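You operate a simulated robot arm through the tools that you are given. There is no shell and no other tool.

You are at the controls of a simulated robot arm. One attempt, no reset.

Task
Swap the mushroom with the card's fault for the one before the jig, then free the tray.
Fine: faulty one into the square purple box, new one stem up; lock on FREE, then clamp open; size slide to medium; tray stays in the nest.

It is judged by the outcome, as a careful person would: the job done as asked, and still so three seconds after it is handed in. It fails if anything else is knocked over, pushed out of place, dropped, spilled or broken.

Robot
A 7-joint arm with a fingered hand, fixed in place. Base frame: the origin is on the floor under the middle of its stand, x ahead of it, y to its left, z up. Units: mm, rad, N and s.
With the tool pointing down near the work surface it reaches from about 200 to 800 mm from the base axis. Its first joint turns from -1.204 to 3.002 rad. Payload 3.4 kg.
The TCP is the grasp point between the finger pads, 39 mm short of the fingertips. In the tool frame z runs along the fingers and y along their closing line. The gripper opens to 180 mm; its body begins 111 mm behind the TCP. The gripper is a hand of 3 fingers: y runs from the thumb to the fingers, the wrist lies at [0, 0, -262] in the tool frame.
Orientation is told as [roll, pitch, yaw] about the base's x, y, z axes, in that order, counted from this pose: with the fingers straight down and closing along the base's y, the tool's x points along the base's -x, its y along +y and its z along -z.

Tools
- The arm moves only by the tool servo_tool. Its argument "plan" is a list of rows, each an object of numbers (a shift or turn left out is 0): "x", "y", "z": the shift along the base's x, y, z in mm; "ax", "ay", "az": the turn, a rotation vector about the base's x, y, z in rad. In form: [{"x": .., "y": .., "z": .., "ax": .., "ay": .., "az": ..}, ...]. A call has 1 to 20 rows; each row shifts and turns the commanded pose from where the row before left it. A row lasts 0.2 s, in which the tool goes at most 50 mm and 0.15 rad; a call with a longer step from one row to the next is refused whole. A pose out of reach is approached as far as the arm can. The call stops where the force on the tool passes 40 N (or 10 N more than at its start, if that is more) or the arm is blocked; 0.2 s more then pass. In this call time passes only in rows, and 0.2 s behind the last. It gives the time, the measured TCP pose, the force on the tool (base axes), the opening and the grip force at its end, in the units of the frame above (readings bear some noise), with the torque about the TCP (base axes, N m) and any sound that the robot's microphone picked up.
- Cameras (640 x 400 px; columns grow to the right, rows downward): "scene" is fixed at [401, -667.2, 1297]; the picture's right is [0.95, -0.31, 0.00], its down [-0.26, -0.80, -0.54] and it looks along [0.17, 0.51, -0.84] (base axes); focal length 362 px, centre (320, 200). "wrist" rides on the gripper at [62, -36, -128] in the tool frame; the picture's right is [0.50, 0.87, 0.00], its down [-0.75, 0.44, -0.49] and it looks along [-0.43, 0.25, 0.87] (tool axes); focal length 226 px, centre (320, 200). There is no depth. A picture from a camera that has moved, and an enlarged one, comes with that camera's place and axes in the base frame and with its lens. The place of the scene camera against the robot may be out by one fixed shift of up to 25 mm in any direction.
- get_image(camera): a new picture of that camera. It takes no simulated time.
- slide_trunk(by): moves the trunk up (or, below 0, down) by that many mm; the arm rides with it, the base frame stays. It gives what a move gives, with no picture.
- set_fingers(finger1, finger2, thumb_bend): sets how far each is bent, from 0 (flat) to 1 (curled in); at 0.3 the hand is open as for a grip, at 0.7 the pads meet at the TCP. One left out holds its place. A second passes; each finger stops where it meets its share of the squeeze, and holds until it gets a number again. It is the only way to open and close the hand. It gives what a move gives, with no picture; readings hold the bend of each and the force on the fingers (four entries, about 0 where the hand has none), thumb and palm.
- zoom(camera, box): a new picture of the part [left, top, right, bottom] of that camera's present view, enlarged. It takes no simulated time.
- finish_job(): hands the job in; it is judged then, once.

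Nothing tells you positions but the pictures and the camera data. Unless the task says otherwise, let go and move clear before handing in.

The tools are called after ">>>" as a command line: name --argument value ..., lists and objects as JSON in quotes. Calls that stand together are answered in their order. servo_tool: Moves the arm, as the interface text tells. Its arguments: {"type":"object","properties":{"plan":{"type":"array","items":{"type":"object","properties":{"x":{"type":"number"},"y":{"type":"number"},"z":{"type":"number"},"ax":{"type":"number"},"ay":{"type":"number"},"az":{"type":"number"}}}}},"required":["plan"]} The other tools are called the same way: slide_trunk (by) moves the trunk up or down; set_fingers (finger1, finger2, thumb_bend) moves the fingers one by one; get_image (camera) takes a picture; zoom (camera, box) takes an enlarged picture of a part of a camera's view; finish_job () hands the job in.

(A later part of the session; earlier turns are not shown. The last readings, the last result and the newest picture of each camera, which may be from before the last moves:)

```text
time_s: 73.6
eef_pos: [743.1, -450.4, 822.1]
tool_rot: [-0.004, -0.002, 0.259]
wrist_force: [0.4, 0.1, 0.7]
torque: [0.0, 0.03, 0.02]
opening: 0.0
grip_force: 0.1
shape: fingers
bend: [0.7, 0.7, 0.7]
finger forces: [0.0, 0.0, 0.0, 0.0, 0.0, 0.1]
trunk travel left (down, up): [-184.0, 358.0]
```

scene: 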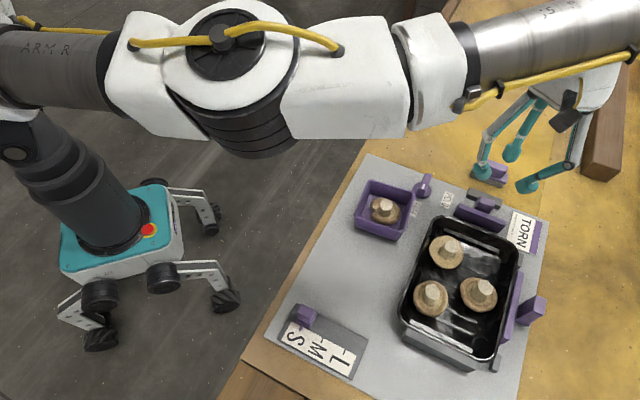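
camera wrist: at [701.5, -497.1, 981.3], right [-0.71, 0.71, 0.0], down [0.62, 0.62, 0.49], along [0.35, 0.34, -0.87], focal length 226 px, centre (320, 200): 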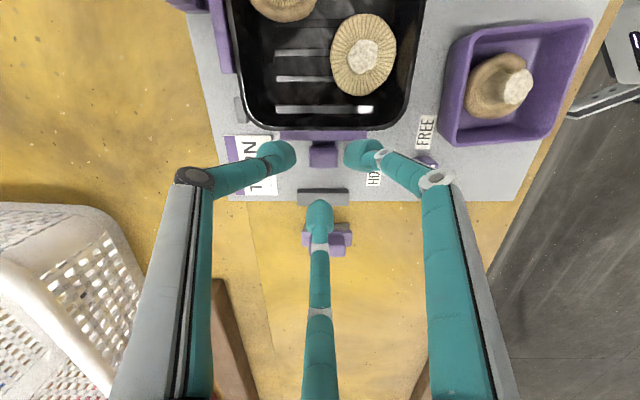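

>>> zoom --camera "wrist" --box '[240, 120, 400, 260]'

>>> zoom --camera "scene" --box '[450, 180, 520, 240]'

```text
2.86 times, centred on (320, 190) of wrist
camera zoom: at [691.3, -500.9, 949.8], right [-0.71, 0.71, 0.0], down [0.61, 0.62, 0.49], along [0.35, 0.34, -0.87], focal length 646 px, centre (320, 229)
```

zoom: 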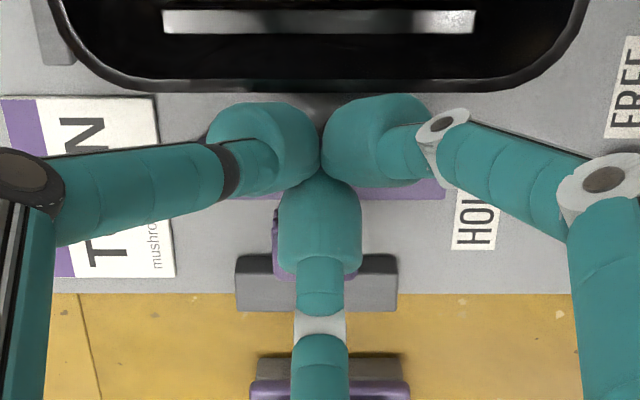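

```text
6.67 times, centred on (485, 210) of scene
camera zoom: at [401.0, -667.2, 1297.0], right [0.95, -0.31, 0.0], down [-0.26, -0.8, -0.54], along [0.17, 0.51, -0.84], focal length 2415 px, centre (-780, 133)
```

zoom: 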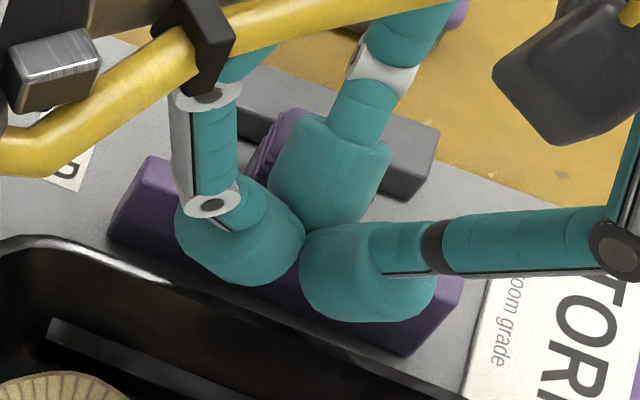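

>>> servo_tool --plan '[{"x": 1.4, "y": 1.4}, {"x": 1.4, "y": 1.4}]'

>>> servo_tool --plan '[{"x": 1.4, "y": 1.4}, {"x": 1.4, "y": 1.4}]'

```text
time_s: 74.2
eef_pos: [745.1, -449.3, 821.4]
tool_rot: [-0.002, -0.001, 0.26]
wrist_force: [0.3, 0.0, 0.9]
torque: [-0.01, -0.04, 0.0]
opening: 0.0
grip_force: 0.0
shape: fingers
bend: [0.7, 0.7, 0.7]
finger forces: [0.0, 0.0, 0.0, 0.0, 0.1, 0.0]
trunk travel left (down, up): [-184.0, 358.0]
```

```text
time_s: 74.8
eef_pos: [747.8, -445.5, 822.4]
tool_rot: [-0.006, 0.0, 0.26]
wrist_force: [0.1, 0.4, 0.2]
torque: [-0.01, 0.02, 0.02]
opening: 0.3
grip_force: 0.1
shape: fingers
bend: [0.7, 0.7, 0.7]
finger forces: [0.0, 0.0, 0.0, 0.0, 0.0, 0.1]
trunk travel left (down, up): [-184.0, 358.0]
```

>>> servo_tool --plan '[{"x": -8, "y": -8, "z": 10}, {"x": -10, "y": -10, "z": 30}, {"x": -10, "y": -10, "z": 30}]'

>>> get_image --camera "wrist"

>>> zoom --camera "scene" --box '[440, 170, 530, 250]'

```text
time_s: 75.6
eef_pos: [716.3, -472.2, 890.7]
tool_rot: [-0.006, -0.004, 0.26]
wrist_force: [0.7, 0.4, -0.2]
torque: [0.0, 0.0, 0.02]
opening: 0.0
grip_force: 0.0
shape: fingers
bend: [0.7, 0.7, 0.7]
finger forces: [0.1, 0.1, 0.0, 0.1, 0.0, 0.0]
trunk travel left (down, up): [-184.0, 358.0]
```

```text
taken
camera wrist: at [667.0, -522.5, 1019.7], right [-0.71, 0.71, -0.01], down [0.61, 0.62, 0.49], along [0.35, 0.34, -0.87], focal length 226 px, centre (320, 200)
```

wrist: 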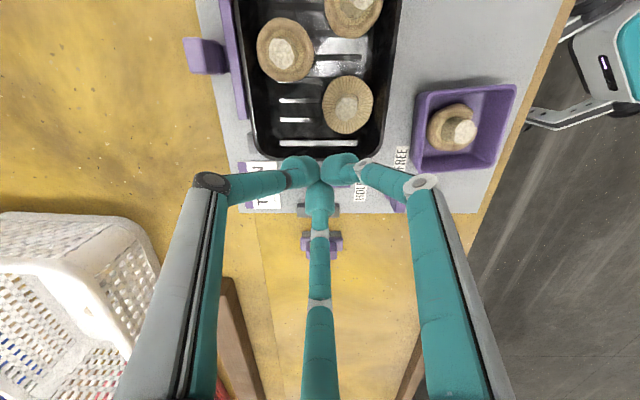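

```text
5.00 times, centred on (485, 210) of scene
camera zoom: at [401.0, -667.2, 1297.0], right [0.95, -0.31, 0.0], down [-0.26, -0.8, -0.54], along [0.17, 0.51, -0.84], focal length 1811 px, centre (-505, 150)
```

zoom: 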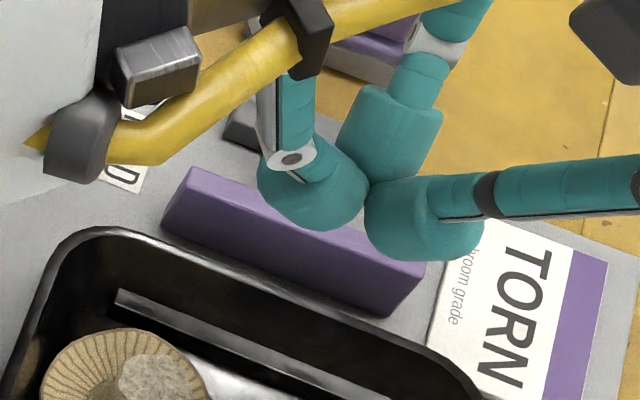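

The plate hasn't moved, so the tip passed just over the handle. The plate's tray-side face is now exposed, so I'll push there gently, above the tray rim, to see whether the clamp has any travel left.

>>> servo_tool --plan '[{"x": 8.7, "y": 3}, {"z": -35}, {"z": -35}, {"z": -5}]'

>>> zoom --camera "scene" --box '[440, 180, 520, 250]'

>>> zoom --camera "wrist" --box '[240, 120, 400, 260]'

```text
time_s: 76.6
eef_pos: [729.2, -471.2, 816.1]
tool_rot: [-0.004, -0.003, 0.262]
wrist_force: [-0.8, 0.6, 0.0]
torque: [0.02, -0.02, 0.0]
opening: 0.0
grip_force: 0.0
shape: fingers
bend: [0.7, 0.7, 0.7]
finger forces: [0.0, 0.0, 0.0, 0.0, 0.0, 0.0]
trunk travel left (down, up): [-184.0, 358.0]
```

```text
5.71 times, centred on (480, 215) of scene
camera zoom: at [401.0, -667.2, 1297.0], right [0.95, -0.31, 0.0], down [-0.26, -0.8, -0.54], along [0.17, 0.51, -0.84], focal length 2070 px, centre (-594, 114)
```

zoom: 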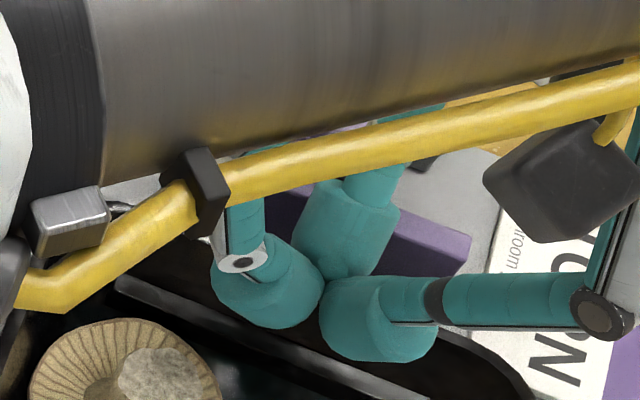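

```text
2.86 times, centred on (320, 190) of wrist
camera zoom: at [677.3, -521.3, 944.3], right [-0.71, 0.71, 0.0], down [0.61, 0.62, 0.49], along [0.35, 0.34, -0.87], focal length 646 px, centre (320, 229)
```

zoom: 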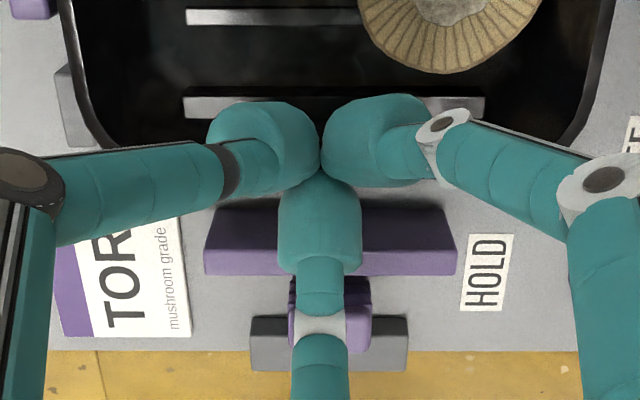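

>>> servo_tool --plan '[{"z": -2}, {"z": -2}]'

>>> servo_tool --plan '[{"x": 1.4, "y": 1.4}, {"x": 1.4, "y": 1.4}]'

>>> servo_tool --plan '[{"x": 1.4, "y": 1.4}]'

```text
time_s: 77.2
eef_pos: [727.9, -469.0, 812.8]
tool_rot: [-0.006, -0.002, 0.259]
wrist_force: [-0.2, -0.5, 1.3]
torque: [0.01, 0.03, 0.01]
opening: 0.0
grip_force: 0.5
shape: fingers
bend: [0.7, 0.7, 0.7]
finger forces: [0.1, 0.9, 0.0, 0.1, 0.0, 0.1]
trunk travel left (down, up): [-184.0, 358.0]
```

```text
time_s: 77.8
eef_pos: [730.6, -468.0, 811.5]
tool_rot: [-0.006, -0.002, 0.259]
wrist_force: [0.1, -0.4, 0.7]
torque: [-0.01, 0.05, -0.02]
opening: 0.2
grip_force: 0.6
shape: fingers
bend: [0.7, 0.7, 0.7]
finger forces: [0.6, 0.1, 0.0, 0.0, 0.0, 0.0]
trunk travel left (down, up): [-184.0, 358.0]
```

```text
time_s: 78.2
eef_pos: [732.2, -465.9, 813.4]
tool_rot: [-0.003, -0.004, 0.261]
wrist_force: [-0.5, -0.4, 0.3]
torque: [0.0, 0.02, 0.02]
opening: 0.0
grip_force: 0.0
shape: fingers
bend: [0.7, 0.7, 0.7]
finger forces: [0.1, 0.0, 0.0, 0.0, 0.0, 0.0]
trunk travel left (down, up): [-184.0, 358.0]
```

>>> servo_tool --plan '[{"x": 1.4, "y": 1.4}]'

>>> servo_tool --plan '[{"x": 1.4, "y": 1.4}]'

>>> servo_tool --plan '[{"x": 1.4, "y": 1.4}]'

>>> zoom --camera "wrist" --box '[240, 120, 400, 260]'

```text
time_s: 78.6
eef_pos: [733.1, -464.7, 813.7]
tool_rot: [-0.004, -0.001, 0.26]
wrist_force: [-0.9, -1.1, 0.0]
torque: [0.04, 0.0, -0.01]
opening: 0.0
grip_force: 0.3
shape: fingers
bend: [0.7, 0.7, 0.7]
finger forces: [0.8, 0.0, 0.0, 0.0, 0.0, 0.1]
trunk travel left (down, up): [-184.0, 358.0]
```

```text
time_s: 79.0
eef_pos: [734.5, -461.8, 812.3]
tool_rot: [-0.004, -0.001, 0.26]
wrist_force: [-0.1, 0.4, -0.1]
torque: [0.01, 0.05, 0.01]
opening: 0.0
grip_force: 0.0
shape: fingers
bend: [0.7, 0.7, 0.7]
finger forces: [0.0, 0.0, 0.1, 0.1, 0.0, 0.0]
trunk travel left (down, up): [-184.0, 358.0]
```

```text
time_s: 79.4
eef_pos: [736.5, -462.5, 812.4]
tool_rot: [-0.002, -0.002, 0.261]
wrist_force: [-0.5, 0.2, -0.3]
torque: [0.0, -0.02, -0.04]
opening: 0.0
grip_force: 0.3
shape: fingers
bend: [0.7, 0.7, 0.7]
finger forces: [0.6, 0.0, 0.1, 0.0, 0.0, 0.0]
trunk travel left (down, up): [-184.0, 358.0]
```

```text
2.86 times, centred on (320, 190) of wrist
camera zoom: at [685.1, -512.9, 940.7], right [-0.71, 0.71, 0.0], down [0.62, 0.62, 0.49], along [0.35, 0.34, -0.87], focal length 646 px, centre (320, 229)
```

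zoom: 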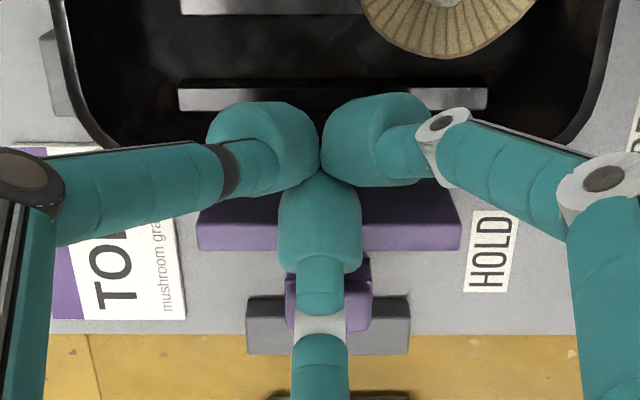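

>>> servo_tool --plan '[{"x": 1.4, "y": 1.4}]'

>>> servo_tool --plan '[{"x": 1.4, "y": 1.4}]'

>>> servo_tool --plan '[{"x": 1.4, "y": 1.4}]'

>>> zoom --camera "wrist" --box '[240, 120, 400, 260]'

```text
time_s: 79.8
eef_pos: [737.5, -460.6, 812.7]
tool_rot: [-0.002, -0.002, 0.26]
wrist_force: [0.2, -0.7, 0.1]
torque: [-0.02, 0.01, -0.01]
opening: 0.0
grip_force: 0.4
shape: fingers
bend: [0.7, 0.7, 0.7]
finger forces: [0.5, 0.1, 0.0, 0.0, 0.0, 0.1]
trunk travel left (down, up): [-184.0, 358.0]
```

```text
time_s: 80.2
eef_pos: [739.8, -459.4, 812.7]
tool_rot: [-0.004, -0.002, 0.261]
wrist_force: [0.0, 0.9, 0.1]
torque: [-0.01, 0.03, 0.02]
opening: 0.0
grip_force: 0.1
shape: fingers
bend: [0.7, 0.7, 0.7]
finger forces: [0.0, 0.1, 0.0, 0.0, 0.1, 0.0]
trunk travel left (down, up): [-184.0, 358.0]
```

```text
time_s: 80.6
eef_pos: [739.8, -457.1, 812.6]
tool_rot: [-0.003, -0.001, 0.26]
wrist_force: [-0.7, -0.9, -0.1]
torque: [-0.02, -0.01, -0.01]
opening: 0.0
grip_force: 0.1
shape: fingers
bend: [0.7, 0.7, 0.7]
finger forces: [0.0, 0.0, 0.0, 0.0, 0.1, 0.1]
trunk travel left (down, up): [-184.0, 358.0]
```

```text
2.86 times, centred on (320, 190) of wrist
camera zoom: at [689.0, -508.3, 940.5], right [-0.71, 0.71, 0.0], down [0.62, 0.62, 0.49], along [0.35, 0.34, -0.87], focal length 646 px, centre (320, 229)
```

zoom: 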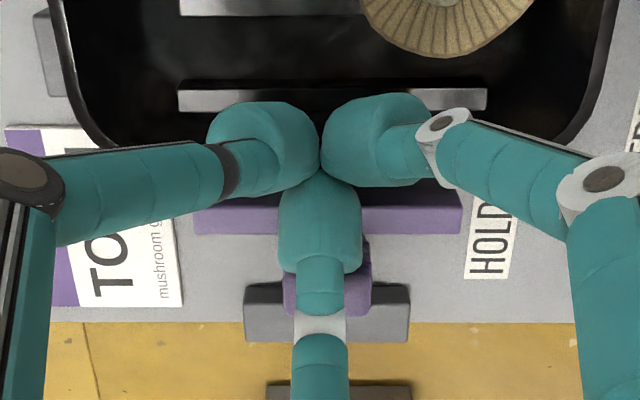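

Careful: comparing pictures, the tray has shifted with my hand because the trailing fingertips caught its rim from inside. I'll lift straight up right away and assess.

>>> servo_tool --plan '[{"z": 10}, {"z": 30}, {"z": 40}]'

>>> get_image --camera "wrist"

>>> get_image --camera "scene"

>>> zoom --camera "scene" --box '[380, 190, 560, 380]'

```text
time_s: 81.4
eef_pos: [738.1, -457.0, 893.0]
tool_rot: [-0.004, 0.0, 0.26]
wrist_force: [-0.2, -0.5, 0.8]
torque: [0.0, -0.01, 0.0]
opening: 0.1
grip_force: 0.0
shape: fingers
bend: [0.7, 0.7, 0.7]
finger forces: [0.0, 0.0, 0.0, 0.0, 0.1, 0.0]
trunk travel left (down, up): [-184.0, 358.0]
```

```text
taken
camera wrist: at [688.2, -508.6, 1020.6], right [-0.71, 0.71, -0.01], down [0.61, 0.62, 0.49], along [0.35, 0.34, -0.87], focal length 226 px, centre (320, 200)
```

wrist: 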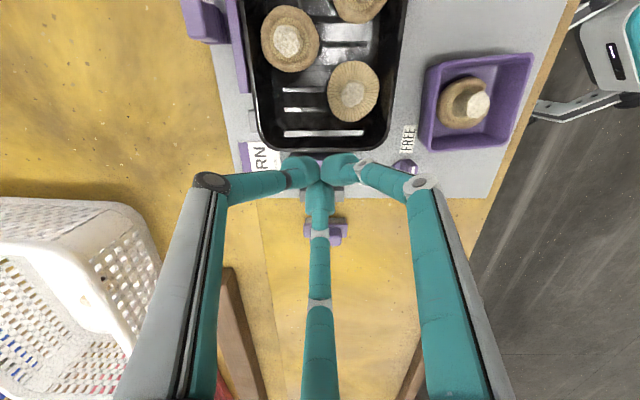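

```text
taken
```

scene: 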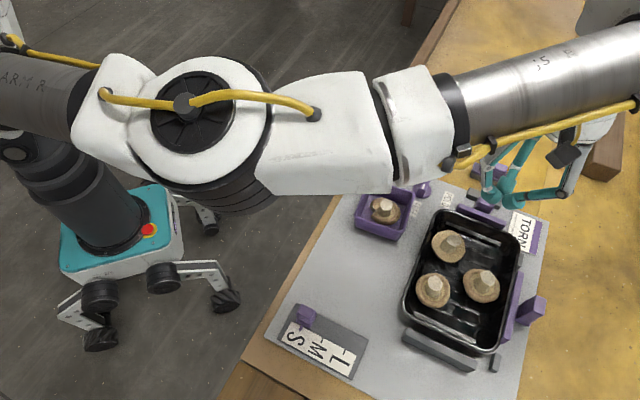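

```text
2.11 times, centred on (470, 285) of scene
camera zoom: at [401.0, -667.2, 1297.0], right [0.95, -0.31, 0.0], down [-0.26, -0.8, -0.54], along [0.17, 0.51, -0.84], focal length 763 px, centre (4, 21)
```

zoom: 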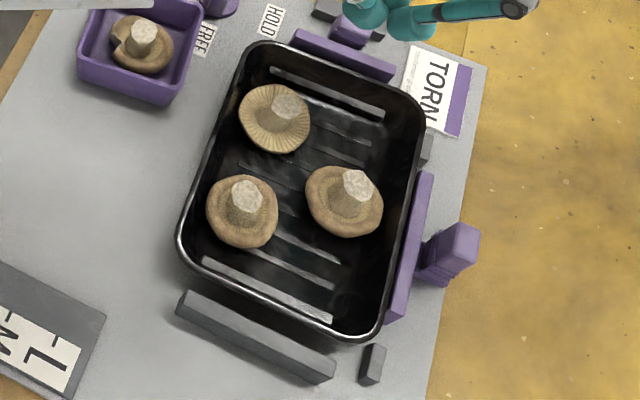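

The tray slid about 12 mm off the near fence, though all three mushrooms are still upright in it. The clamp plate itself can push it squarely back, so I'll place two fingertips on the plate's outer face, straddling the handle, and slide it back against the fence.

>>> set_fingers --finger1 0.6 --finger2 0.7 --thumb_bend 0.6

>>> servo_tool --plan '[{"x": 21, "y": 21}, {"x": 21.5, "y": 21.5}]'

>>> zoom --camera "wrist" --box '[240, 60, 400, 200]'

```text
time_s: 82.4
eef_pos: [740.2, -457.8, 891.6]
tool_rot: [-0.003, -0.001, 0.261]
wrist_force: [-0.4, -0.7, 0.6]
torque: [0.0, 0.03, -0.01]
opening: 33.0
grip_force: 0.2
shape: fingers
bend: [0.6, 0.7, 0.6]
finger forces: [0.0, 0.0, 0.0, 0.1, 0.0, 0.0]
trunk travel left (down, up): [-184.0, 358.0]
```

```text
time_s: 83.0
eef_pos: [782.2, -412.5, 894.4]
tool_rot: [-0.006, 0.0, 0.261]
wrist_force: [0.0, 0.0, 0.0]
torque: [0.0, 0.04, 0.01]
opening: 33.0
grip_force: 0.1
shape: fingers
bend: [0.6, 0.7, 0.6]
finger forces: [0.0, 0.0, 0.0, 0.1, 0.0, 0.0]
trunk travel left (down, up): [-184.0, 358.0]
```

```text
2.86 times, centred on (320, 130) of wrist
camera zoom: at [732.2, -462.8, 1022.0], right [-0.71, 0.71, -0.01], down [0.62, 0.62, 0.49], along [0.35, 0.34, -0.87], focal length 646 px, centre (320, 400)
```

zoom: 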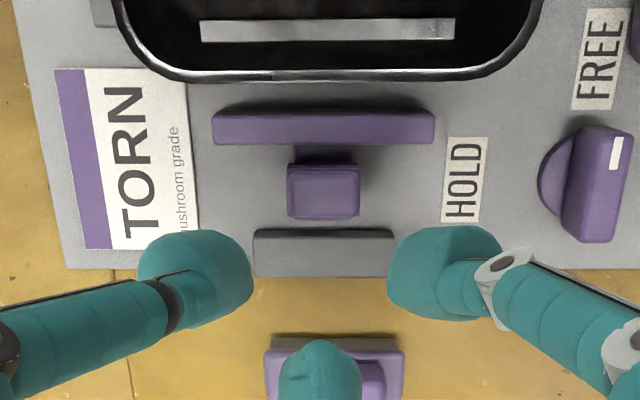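

The measurements agree and there's clearance all round the fingertips here. I'll descend between the plate and the stop.

>>> servo_tool --plan '[{"z": -40}, {"z": -30}, {"z": -12}]'

>>> servo_tool --plan '[{"z": -5}, {"z": -4}]'

>>> zoom --camera "wrist" --box '[240, 90, 400, 230]'

```text
time_s: 83.8
eef_pos: [783.9, -414.7, 809.9]
tool_rot: [-0.005, -0.001, 0.26]
wrist_force: [0.0, -0.6, 0.2]
torque: [0.04, -0.02, -0.01]
opening: 33.7
grip_force: 0.1
shape: fingers
bend: [0.6, 0.7, 0.6]
finger forces: [0.0, 0.0, 0.0, 0.1, 0.1, 0.0]
trunk travel left (down, up): [-184.0, 358.0]
```

```text
time_s: 84.4
eef_pos: [782.5, -416.1, 800.3]
tool_rot: [-0.004, -0.002, 0.26]
wrist_force: [0.2, -0.7, 0.7]
torque: [0.02, -0.02, 0.0]
opening: 33.5
grip_force: 0.0
shape: fingers
bend: [0.6, 0.7, 0.6]
finger forces: [0.0, 0.0, 0.0, 0.0, 0.1, 0.0]
trunk travel left (down, up): [-184.0, 358.0]
```

```text
2.86 times, centred on (320, 160) of wrist
camera zoom: at [732.6, -466.7, 928.7], right [-0.71, 0.71, 0.0], down [0.62, 0.62, 0.49], along [0.35, 0.34, -0.87], focal length 646 px, centre (320, 314)
```

zoom: 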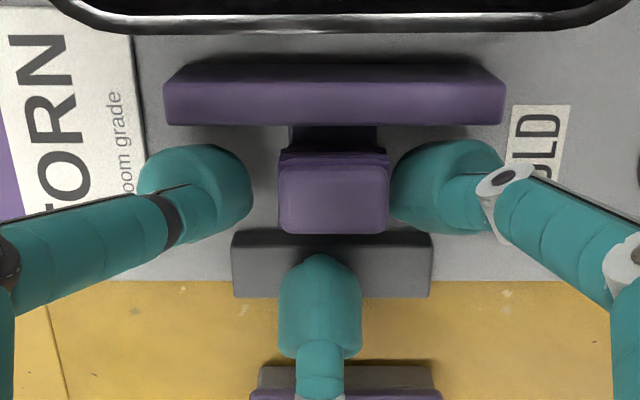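

>>> servo_tool --plan '[{"x": -2.1, "y": 2.1}, {"x": -2.1, "y": -2.1}, {"x": -2.1, "y": -2.1}, {"x": -2.1, "y": -2.1}]'

>>> zoom --camera "wrist" --box '[240, 90, 400, 230]'

```text
time_s: 85.4
eef_pos: [774.6, -420.1, 801.8]
tool_rot: [-0.001, -0.002, 0.26]
wrist_force: [-0.4, -0.3, 0.0]
torque: [0.0, 0.03, 0.01]
opening: 33.5
grip_force: 0.1
shape: fingers
bend: [0.6, 0.7, 0.6]
finger forces: [0.1, 0.0, 0.0, 0.0, 0.0, 0.0]
trunk travel left (down, up): [-184.0, 358.0]
```

```text
2.86 times, centred on (320, 160) of wrist
camera zoom: at [724.2, -471.0, 929.5], right [-0.71, 0.71, 0.0], down [0.61, 0.62, 0.49], along [0.35, 0.34, -0.87], focal length 646 px, centre (320, 314)
```

zoom: 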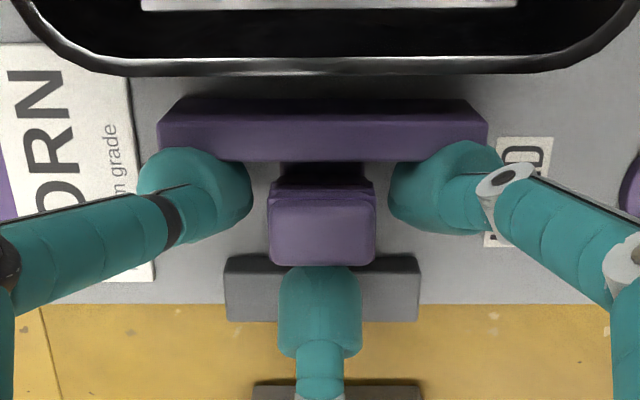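

>>> servo_tool --plan '[{"x": -2.1, "y": -2.1}, {"x": -2.1, "y": -2.1}, {"x": -2.1, "y": -2.1}, {"x": -2.1, "y": -2.1}]'

>>> zoom --camera "wrist" --box '[240, 90, 400, 230]'

```text
time_s: 86.4
eef_pos: [766.8, -428.6, 801.1]
tool_rot: [-0.003, -0.001, 0.26]
wrist_force: [1.5, 0.9, 0.8]
torque: [0.02, -0.01, 0.0]
opening: 33.3
grip_force: 0.2
shape: fingers
bend: [0.6, 0.7, 0.6]
finger forces: [0.6, 0.4, 0.0, 0.0, 0.0, 0.1]
trunk travel left (down, up): [-184.0, 358.0]
```

```text
2.86 times, centred on (320, 160) of wrist
camera zoom: at [715.8, -478.7, 929.8], right [-0.71, 0.71, 0.0], down [0.62, 0.62, 0.49], along [0.35, 0.34, -0.87], focal length 646 px, centre (320, 314)
```

zoom: 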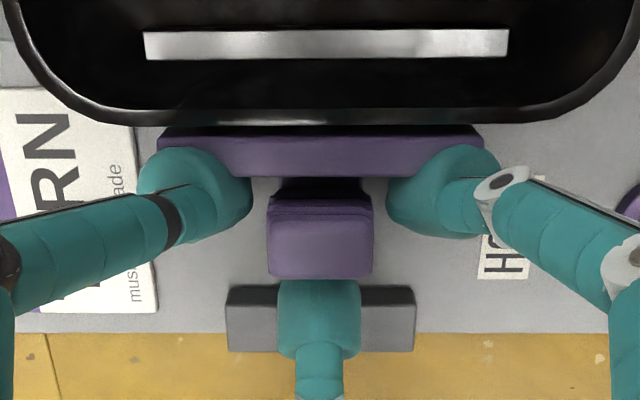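

The plate is moving back and is about to meet the tray rim. I'll continue pushing in small steps and watch the forces.

>>> servo_tool --plan '[{"x": -2.1, "y": -2.1}, {"x": -2.1, "y": -2.1}, {"x": -2.1, "y": -2.1}]'

>>> zoom --camera "wrist" --box '[240, 90, 400, 230]'

```text
time_s: 87.2
eef_pos: [760.0, -434.8, 801.6]
tool_rot: [-0.005, -0.002, 0.261]
wrist_force: [1.0, 0.6, 0.8]
torque: [0.03, 0.0, -0.06]
opening: 32.9
grip_force: 1.0
shape: fingers
bend: [0.6, 0.7, 0.6]
finger forces: [1.0, 0.5, 0.1, 0.0, 0.0, 0.1]
trunk travel left (down, up): [-184.0, 358.0]
```

```text
2.86 times, centred on (320, 160) of wrist
camera zoom: at [709.2, -485.0, 929.2], right [-0.71, 0.71, 0.0], down [0.61, 0.62, 0.49], along [0.35, 0.34, -0.87], focal length 646 px, centre (320, 314)
```

zoom: 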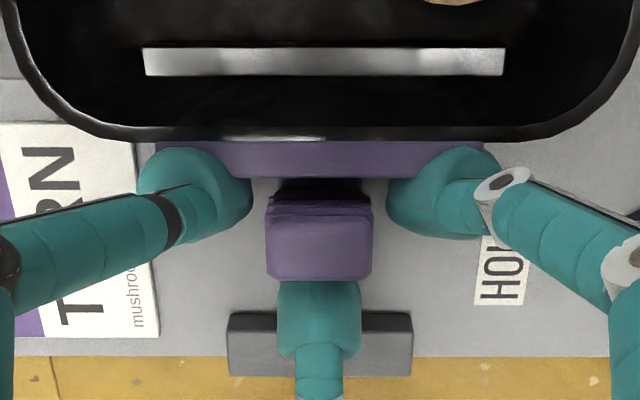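

>>> servo_tool --plan '[{"x": -2.1, "y": -2.1}, {"x": -2.1, "y": -2.1}]'

>>> zoom --camera "scene" --box '[380, 190, 560, 380]'

```text
time_s: 87.8
eef_pos: [754.9, -439.1, 802.3]
tool_rot: [-0.003, -0.001, 0.258]
wrist_force: [0.9, -0.3, -1.5]
torque: [0.05, -0.03, -0.02]
opening: 32.8
grip_force: 0.7
shape: fingers
bend: [0.6, 0.7, 0.6]
finger forces: [0.6, 0.4, 0.0, 0.0, 0.1, 0.1]
trunk travel left (down, up): [-184.0, 358.0]
```

```text
2.11 times, centred on (470, 285) of scene
camera zoom: at [401.0, -667.2, 1297.0], right [0.95, -0.31, 0.0], down [-0.26, -0.8, -0.54], along [0.17, 0.51, -0.84], focal length 763 px, centre (4, 21)
```

zoom: 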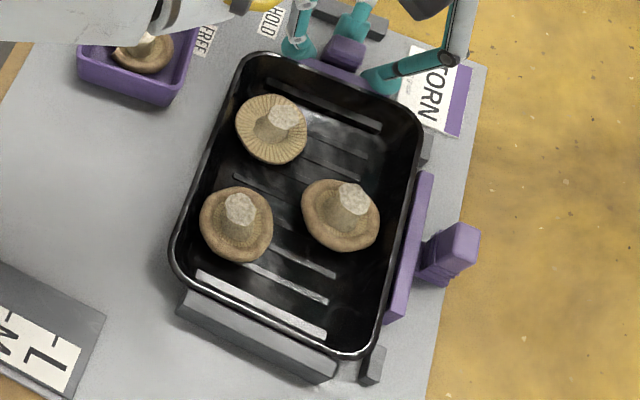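

>>> zoom --camera "scene" --box '[380, 200, 560, 380]'

```text
2.22 times, centred on (470, 290) of scene
camera zoom: at [401.0, -667.2, 1297.0], right [0.95, -0.31, 0.0], down [-0.26, -0.8, -0.54], along [0.17, 0.51, -0.84], focal length 805 px, centre (-13, 0)
```

zoom: 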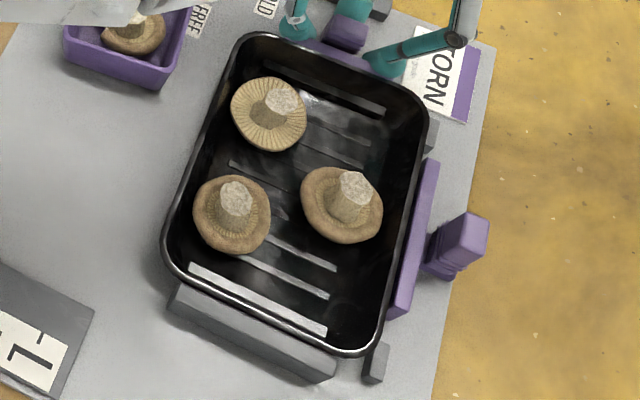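

The tray is nearly back in its original position, within about 3 mm. I'll push a little more until the fence resists.

>>> servo_tool --plan '[{"x": -1.4, "y": -1.4}]'

>>> servo_tool --plan '[{"x": -1.0, "y": -1.0}]'

>>> servo_tool --plan '[{"x": -0.8, "y": -0.8}]'

>>> zoom --camera "scene" --box '[380, 200, 560, 380]'

```text
time_s: 88.2
eef_pos: [753.8, -440.2, 801.4]
tool_rot: [-0.003, -0.002, 0.259]
wrist_force: [0.8, 0.3, -0.2]
torque: [0.02, -0.02, -0.01]
opening: 32.7
grip_force: 0.6
shape: fingers
bend: [0.6, 0.7, 0.6]
finger forces: [0.6, 0.3, 0.1, 0.1, 0.1, 0.0]
trunk travel left (down, up): [-184.0, 358.0]
```

```text
time_s: 88.6
eef_pos: [754.7, -440.6, 801.7]
tool_rot: [-0.004, -0.002, 0.26]
wrist_force: [2.0, 1.5, 1.6]
torque: [0.03, -0.06, -0.02]
opening: 32.6
grip_force: 1.3
shape: fingers
bend: [0.61, 0.7, 0.6]
finger forces: [1.2, 0.7, 0.1, 0.1, 0.6, 0.0]
trunk travel left (down, up): [-184.0, 358.0]
```

```text
time_s: 89.0
eef_pos: [753.7, -441.6, 802.1]
tool_rot: [-0.004, -0.003, 0.262]
wrist_force: [4.7, 2.6, 0.5]
torque: [0.06, -0.14, 0.09]
opening: 32.5
grip_force: 2.7
shape: fingers
bend: [0.61, 0.69, 0.6]
finger forces: [1.5, 0.9, 0.0, 0.0, 2.9, 0.0]
trunk travel left (down, up): [-184.0, 358.0]
```

```text
2.22 times, centred on (470, 290) of scene
camera zoom: at [401.0, -667.2, 1297.0], right [0.95, -0.31, 0.0], down [-0.26, -0.8, -0.54], along [0.17, 0.51, -0.84], focal length 805 px, centre (-13, 0)
```

zoom: 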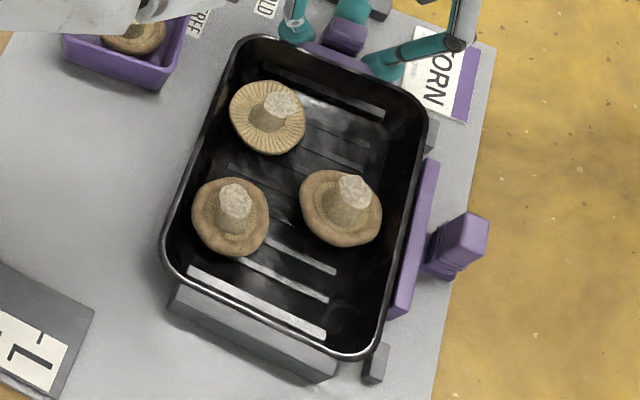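

The fence resists now and the tray matches its original position. I'll back off slightly, then pinch the handle's sides and pull the clamp open again.

>>> servo_tool --plan '[{"x": 1.0, "y": 1.0}]'

>>> zoom --camera "wrist" --box '[240, 90, 400, 230]'

```text
time_s: 89.4
eef_pos: [753.6, -440.3, 802.2]
tool_rot: [-0.003, -0.001, 0.261]
wrist_force: [3.6, 1.1, 1.2]
torque: [0.02, -0.06, 0.02]
opening: 32.5
grip_force: 1.4
shape: fingers
bend: [0.61, 0.7, 0.6]
finger forces: [1.1, 0.6, 0.1, 0.0, 1.3, 0.0]
trunk travel left (down, up): [-184.0, 358.0]
```

```text
2.86 times, centred on (320, 160) of wrist
camera zoom: at [702.4, -491.2, 929.6], right [-0.71, 0.71, 0.0], down [0.62, 0.62, 0.49], along [0.35, 0.34, -0.87], focal length 646 px, centre (320, 314)
```

zoom: 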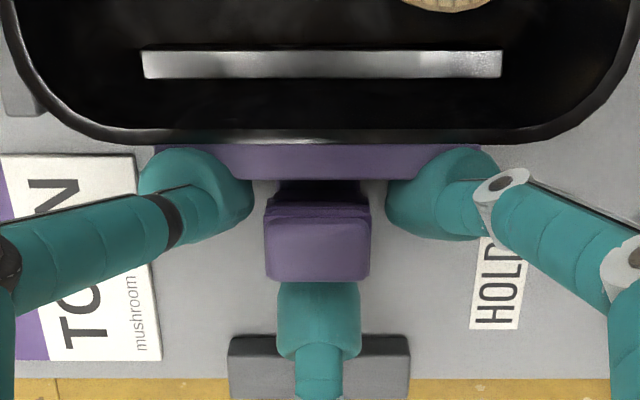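

>>> set_fingers --finger1 0.67 --thumb_bend 0.67

>>> zoom --camera "wrist" --box '[240, 90, 400, 230]'

```text
time_s: 90.4
eef_pos: [752.3, -441.7, 800.9]
tool_rot: [-0.005, -0.001, 0.26]
wrist_force: [1.6, -2.4, 0.2]
torque: [-0.07, -0.04, 0.02]
opening: 19.9
grip_force: 4.6
shape: fingers
bend: [0.64, 0.69, 0.64]
finger forces: [2.8, 0.8, 0.1, 0.0, 5.4, 0.1]
trunk travel left (down, up): [-184.0, 358.0]
```

```text
2.86 times, centred on (320, 160) of wrist
camera zoom: at [702.5, -491.6, 929.3], right [-0.71, 0.71, 0.0], down [0.62, 0.62, 0.49], along [0.35, 0.34, -0.87], focal length 646 px, centre (320, 314)
```

zoom: 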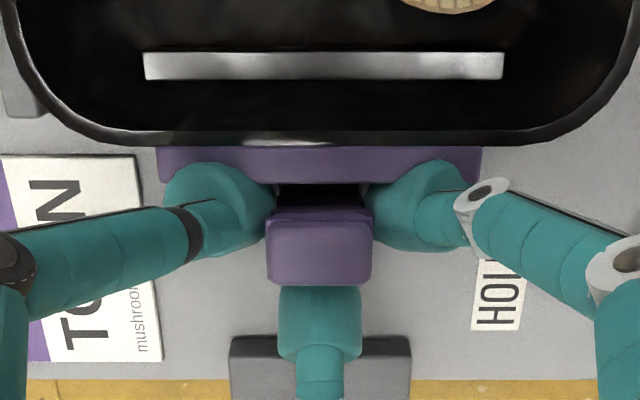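

Now the fingers have a solid hold on the handle from its inner corners. I'll pull it outward along +e2 in steps.

>>> servo_tool --plan '[{"x": 1.4, "y": 1.4}, {"x": 2.1, "y": 2.1}, {"x": 2.1, "y": 2.1}, {"x": 2.1, "y": 2.1}]'

>>> zoom --camera "wrist" --box '[240, 90, 400, 230]'

>>> zoom --camera "scene" --box '[380, 200, 560, 380]'

```text
time_s: 91.4
eef_pos: [761.2, -433.9, 801.2]
tool_rot: [-0.002, -0.002, 0.26]
wrist_force: [-0.4, -1.0, -2.7]
torque: [-0.03, 0.0, -0.02]
opening: 20.0
grip_force: 4.9
shape: fingers
bend: [0.64, 0.69, 0.64]
finger forces: [3.2, 0.9, 0.0, 0.0, 4.5, 0.0]
trunk travel left (down, up): [-184.0, 358.0]
```

```text
2.86 times, centred on (320, 160) of wrist
camera zoom: at [710.6, -483.9, 929.6], right [-0.71, 0.71, 0.0], down [0.62, 0.62, 0.49], along [0.35, 0.34, -0.87], focal length 646 px, centre (320, 314)
```

zoom: 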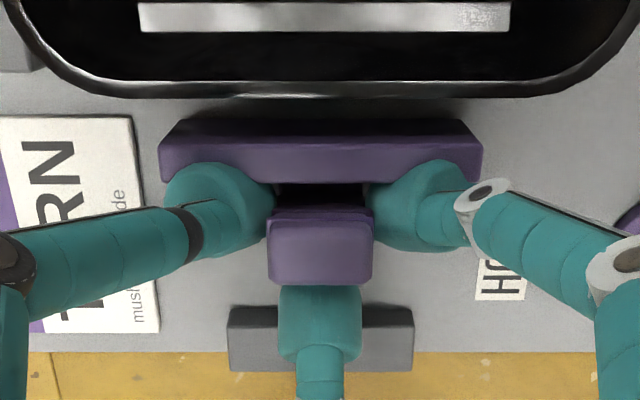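

```text
2.22 times, centred on (470, 290) of scene
camera zoom: at [401.0, -667.2, 1297.0], right [0.95, -0.31, 0.0], down [-0.26, -0.8, -0.54], along [0.17, 0.51, -0.84], focal length 805 px, centre (-13, 0)
```

zoom: 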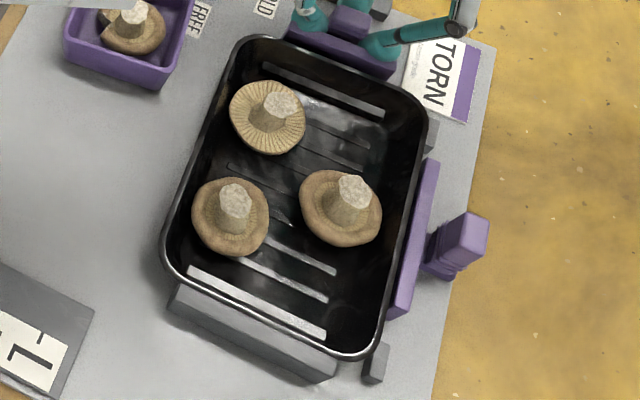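

The clamp is opening again and the tray stays against the fence. I'll continue to the end of its travel.

>>> servo_tool --plan '[{"x": 2.1, "y": 2.1}, {"x": 2.1, "y": 2.1}, {"x": 2.1, "y": 2.1}, {"x": 1.4, "y": 1.4}]'

>>> servo_tool --plan '[{"x": 1.4, "y": 1.4}, {"x": 1.4, "y": 1.4}]'

>>> zoom --camera "wrist" --box '[240, 90, 400, 230]'

```text
time_s: 92.4
eef_pos: [769.6, -424.9, 800.3]
tool_rot: [-0.002, -0.002, 0.259]
wrist_force: [-0.6, -0.9, -1.0]
torque: [-0.02, 0.02, -0.01]
opening: 20.1
grip_force: 4.2
shape: fingers
bend: [0.64, 0.69, 0.64]
finger forces: [3.4, 0.9, 0.0, 0.0, 4.1, 0.1]
trunk travel left (down, up): [-184.0, 358.0]
```

```text
time_s: 93.0
eef_pos: [772.3, -424.3, 803.4]
tool_rot: [-0.003, -0.002, 0.26]
wrist_force: [-2.4, -2.4, -0.4]
torque: [-0.14, 0.08, 0.02]
opening: 19.9
grip_force: 4.0
shape: fingers
bend: [0.64, 0.69, 0.64]
finger forces: [3.3, 0.4, 0.1, 0.0, 4.0, 0.1]
trunk travel left (down, up): [-184.0, 358.0]
```

```text
2.86 times, centred on (320, 160) of wrist
camera zoom: at [720.8, -474.0, 929.3], right [-0.71, 0.71, 0.0], down [0.62, 0.62, 0.49], along [0.35, 0.34, -0.87], focal length 646 px, centre (320, 314)
```

zoom: 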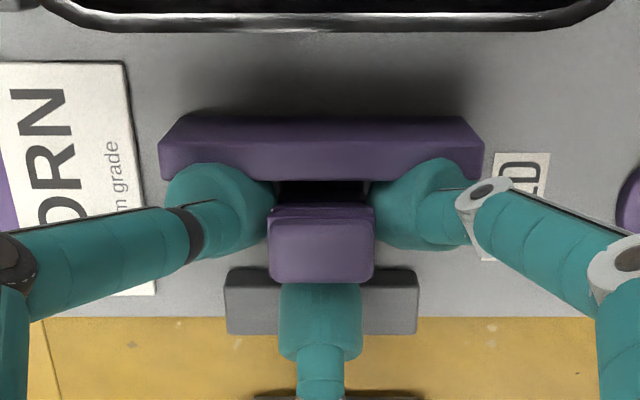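

>>> servo_tool --plan '[{"x": 1.4, "y": 1.4}]'

>>> servo_tool --plan '[{"x": 1.0, "y": 1.0}]'

>>> zoom --camera "wrist" --box '[240, 90, 400, 230]'

```text
time_s: 93.4
eef_pos: [774.1, -422.1, 802.3]
tool_rot: [-0.005, -0.002, 0.261]
wrist_force: [-3.2, -3.5, -0.5]
torque: [-0.13, 0.1, 0.01]
opening: 20.0
grip_force: 3.2
shape: fingers
bend: [0.63, 0.7, 0.64]
finger forces: [3.3, 0.0, 0.0, 0.1, 3.7, 0.0]
trunk travel left (down, up): [-184.0, 358.0]
```

```text
time_s: 93.8
eef_pos: [774.1, -421.6, 801.6]
tool_rot: [-0.002, -0.001, 0.26]
wrist_force: [-2.1, -2.9, -1.7]
torque: [-0.13, 0.09, -0.02]
opening: 20.1
grip_force: 3.0
shape: fingers
bend: [0.63, 0.7, 0.64]
finger forces: [3.1, 0.0, 0.0, 0.0, 3.8, 0.1]
trunk travel left (down, up): [-184.0, 358.0]
```

```text
2.86 times, centred on (320, 160) of wrist
camera zoom: at [723.5, -471.4, 929.7], right [-0.71, 0.71, 0.0], down [0.62, 0.62, 0.49], along [0.35, 0.34, -0.87], focal length 646 px, centre (320, 314)
```

zoom: 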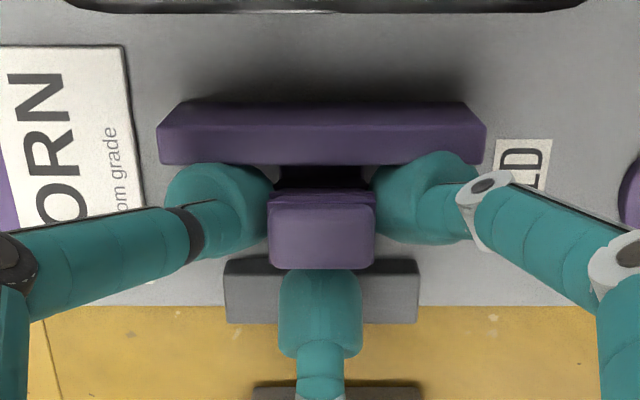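

The clamp reaches the same end position and no longer moves, so it's fully open. I'll release and lift straight up.

>>> set_fingers --finger1 0.59 --thumb_bend 0.59

>>> servo_tool --plan '[{"z": 15}, {"z": 35}, {"z": 45}]'

>>> zoom --camera "wrist" --box '[240, 60, 400, 200]'

>>> get_image --camera "scene"

>>> zoom --camera "scene" --box '[380, 200, 560, 380]'

```text
time_s: 94.8
eef_pos: [774.5, -419.7, 801.9]
tool_rot: [-0.003, -0.001, 0.26]
wrist_force: [0.3, -0.3, 0.3]
torque: [-0.01, 0.01, 0.02]
opening: 36.9
grip_force: 0.1
shape: fingers
bend: [0.59, 0.7, 0.59]
finger forces: [0.0, 0.1, 0.1, 0.0, 0.0, 0.0]
trunk travel left (down, up): [-184.0, 358.0]
```

```text
time_s: 95.6
eef_pos: [774.5, -421.5, 897.9]
tool_rot: [-0.005, 0.0, 0.259]
wrist_force: [-0.6, 0.4, 0.4]
torque: [0.04, -0.02, 0.01]
opening: 37.0
grip_force: 0.0
shape: fingers
bend: [0.59, 0.7, 0.59]
finger forces: [0.0, 0.0, 0.1, 0.1, 0.1, 0.0]
trunk travel left (down, up): [-184.0, 358.0]
```

```text
2.86 times, centred on (320, 130) of wrist
camera zoom: at [723.6, -471.9, 1026.3], right [-0.71, 0.71, -0.01], down [0.62, 0.62, 0.49], along [0.35, 0.34, -0.87], focal length 646 px, centre (320, 400)
```

zoom: 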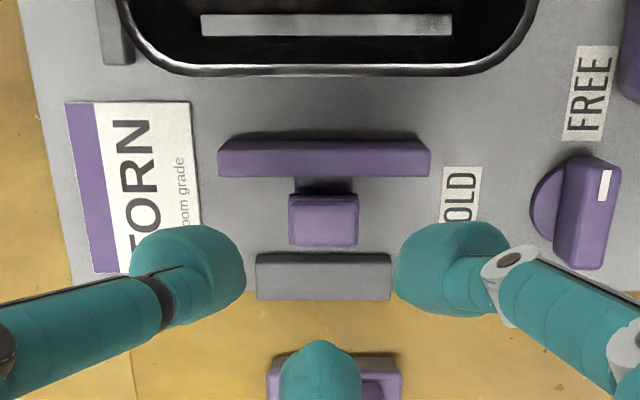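

```text
taken
```

scene: 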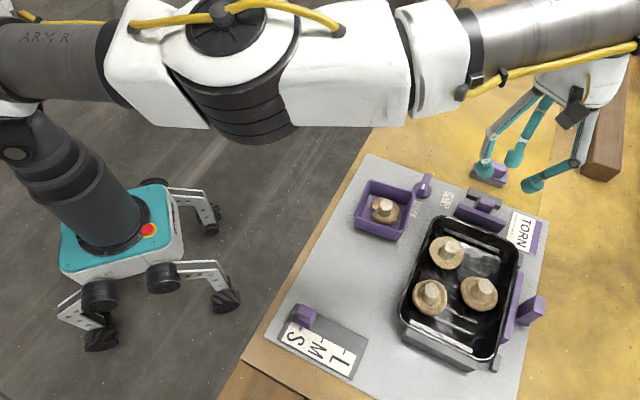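

```text
2.22 times, centred on (470, 290) of scene
camera zoom: at [401.0, -667.2, 1297.0], right [0.95, -0.31, 0.0], down [-0.26, -0.8, -0.54], along [0.17, 0.51, -0.84], focal length 805 px, centre (-13, 0)
```

zoom: 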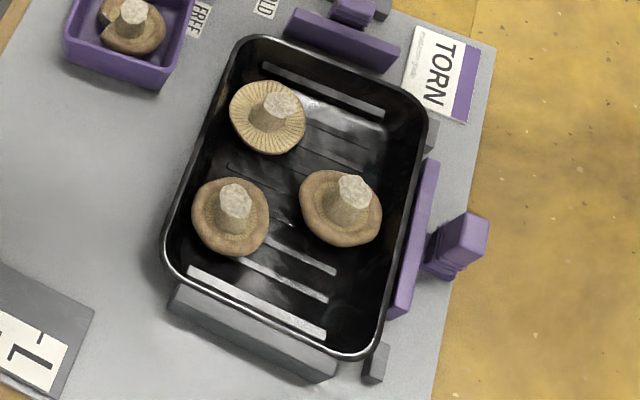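

The clamp is fully open and the tray sits in its original place. Now I'll move over to the size slide, which is at S and needs to go about 35 mm to M.

>>> servo_tool --plan '[{"x": -44, "y": -11}, {"x": -44, "y": -11}, {"x": -44, "y": -11}, {"x": -44, "y": -11}, {"x": -44, "y": -11}, {"x": -44, "y": -11}, {"x": -44, "y": -11}, {"x": -43, "y": -11}]'

>>> set_fingers --finger1 0.57 --finger2 0.57 --thumb_bend 0.57

>>> get_image --camera "wrist"

>>> zoom --camera "wrist" --box '[230, 50, 410, 210]'

>>> get_image --camera "scene"

```text
time_s: 97.4
eef_pos: [419.3, -507.4, 897.0]
tool_rot: [-0.007, -0.003, 0.262]
wrist_force: [0.2, -0.1, -0.2]
torque: [-0.02, -0.01, 0.01]
opening: 37.0
grip_force: 0.1
shape: fingers
bend: [0.59, 0.7, 0.59]
finger forces: [0.1, 0.1, 0.1, 0.1, 0.0, 0.0]
trunk travel left (down, up): [-184.0, 358.0]
```

```text
time_s: 98.4
eef_pos: [422.5, -509.3, 896.0]
tool_rot: [-0.007, -0.002, 0.262]
wrist_force: [0.5, 0.0, 0.3]
torque: [-0.01, 0.02, 0.03]
opening: 48.4
grip_force: 0.0
shape: fingers
bend: [0.56, 0.56, 0.56]
finger forces: [0.0, 0.1, 0.1, 0.0, 0.0, 0.0]
trunk travel left (down, up): [-184.0, 358.0]
```

```text
taken
camera wrist: at [371.0, -559.0, 1023.9], right [-0.71, 0.71, 0.0], down [0.62, 0.62, 0.49], along [0.35, 0.34, -0.87], focal length 226 px, centre (320, 200)
```

wrist: 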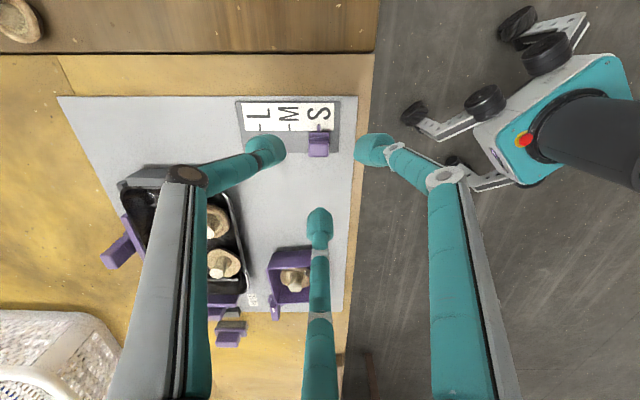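

```text
2.50 times, centred on (320, 130) of wrist
camera zoom: at [371.0, -559.0, 1023.9], right [-0.71, 0.71, 0.0], down [0.62, 0.62, 0.49], along [0.35, 0.34, -0.87], focal length 565 px, centre (320, 375)
```

zoom: 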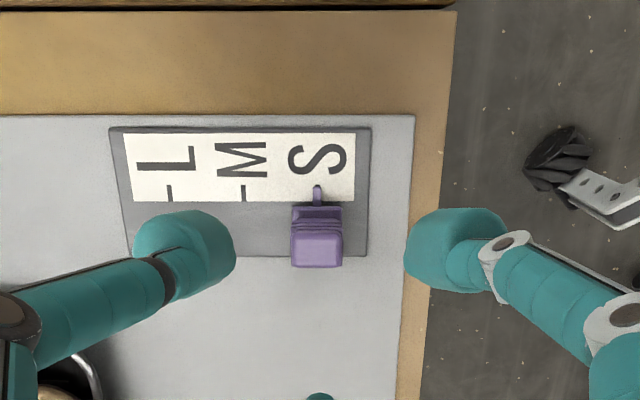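

```text
taken
```

scene: 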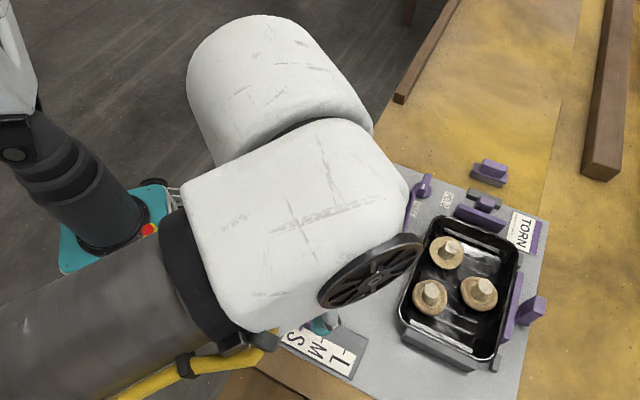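

>>> zoom --camera "wrist" --box '[270, 90, 350, 150]'

```text
6.67 times, centred on (310, 120) of wrist
camera zoom: at [371.0, -559.0, 1023.9], right [-0.71, 0.71, 0.0], down [0.62, 0.62, 0.49], along [0.35, 0.34, -0.87], focal length 1507 px, centre (387, 733)
```

zoom: 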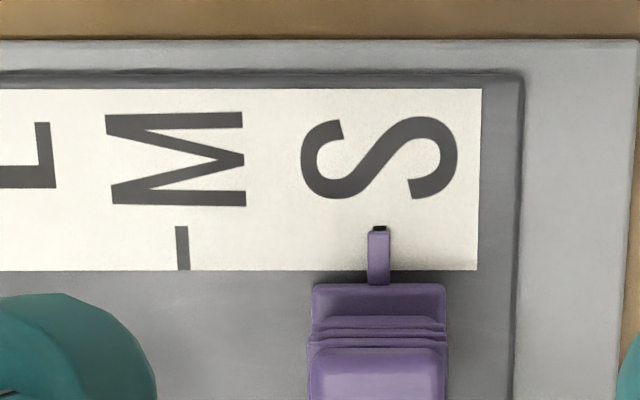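

The view is clear: the pointer is at S, the M tick is about 35–36 mm toward +e1. I'll centre over the slide handle and descend with open fingers around it.

>>> servo_tool --plan '[{"x": 3.5, "y": 1.4, "z": -20}, {"z": -30}, {"z": -15}]'

>>> zoom --camera "wrist" --box '[230, 70, 410, 230]'

```text
time_s: 99.2
eef_pos: [427.5, -506.1, 831.9]
tool_rot: [-0.005, -0.001, 0.259]
wrist_force: [0.0, -0.4, -0.5]
torque: [-0.03, 0.0, -0.03]
opening: 48.5
grip_force: 0.0
shape: fingers
bend: [0.56, 0.56, 0.56]
finger forces: [0.0, 0.0, 0.1, 0.0, 0.0, 0.0]
trunk travel left (down, up): [-184.0, 358.0]
```

```text
2.50 times, centred on (320, 150) of wrist
camera zoom: at [375.8, -557.1, 959.8], right [-0.71, 0.71, -0.01], down [0.61, 0.62, 0.49], along [0.35, 0.34, -0.87], focal length 565 px, centre (320, 325)
```

zoom: 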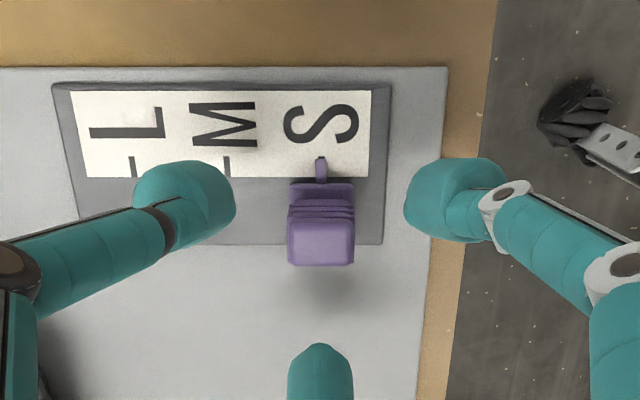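

>>> servo_tool --plan '[{"x": -1, "y": -1, "z": -15}, {"z": -14}]'

>>> zoom --camera "wrist" --box '[230, 70, 410, 230]'

```text
time_s: 99.8
eef_pos: [424.8, -507.7, 803.3]
tool_rot: [-0.004, -0.003, 0.261]
wrist_force: [-0.1, 0.3, 0.9]
torque: [0.0, 0.0, -0.03]
opening: 48.6
grip_force: 0.1
shape: fingers
bend: [0.56, 0.56, 0.56]
finger forces: [0.0, 0.0, 0.0, 0.1, 0.0, 0.0]
trunk travel left (down, up): [-184.0, 358.0]
```

```text
2.50 times, centred on (320, 150) of wrist
camera zoom: at [373.7, -557.7, 931.2], right [-0.71, 0.71, 0.0], down [0.62, 0.62, 0.49], along [0.35, 0.34, -0.87], focal length 565 px, centre (320, 325)
```

zoom: 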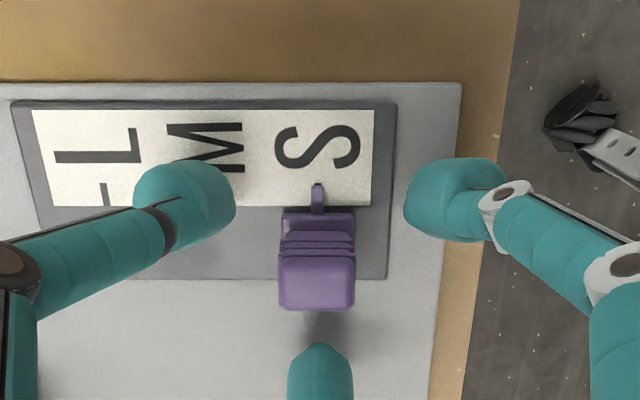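

>>> set_fingers --finger1 0.67 --finger2 0.67 --thumb_bend 0.67

>>> zoom --camera "wrist" --box '[230, 70, 410, 230]'

```text
time_s: 100.8
eef_pos: [425.2, -507.6, 803.3]
tool_rot: [-0.003, -0.001, 0.261]
wrist_force: [0.6, -3.1, -1.4]
torque: [-0.09, 0.0, 0.02]
opening: 16.0
grip_force: 2.6
shape: fingers
bend: [0.65, 0.67, 0.65]
finger forces: [1.6, 0.4, 0.0, 0.0, 3.8, 0.0]
trunk travel left (down, up): [-184.0, 358.0]
```

```text
2.50 times, centred on (320, 150) of wrist
camera zoom: at [373.8, -558.1, 931.2], right [-0.71, 0.71, 0.0], down [0.62, 0.62, 0.49], along [0.35, 0.34, -0.87], focal length 565 px, centre (320, 325)
```

zoom: 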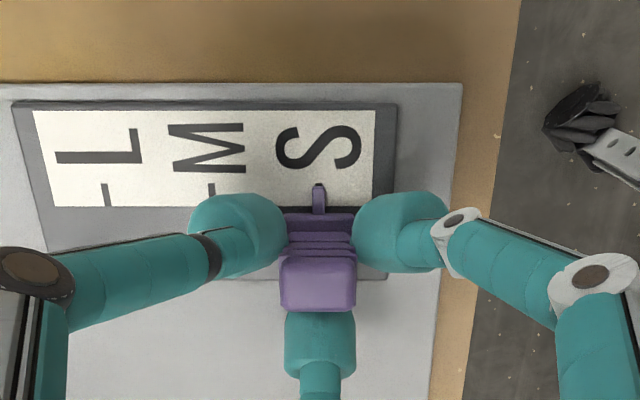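

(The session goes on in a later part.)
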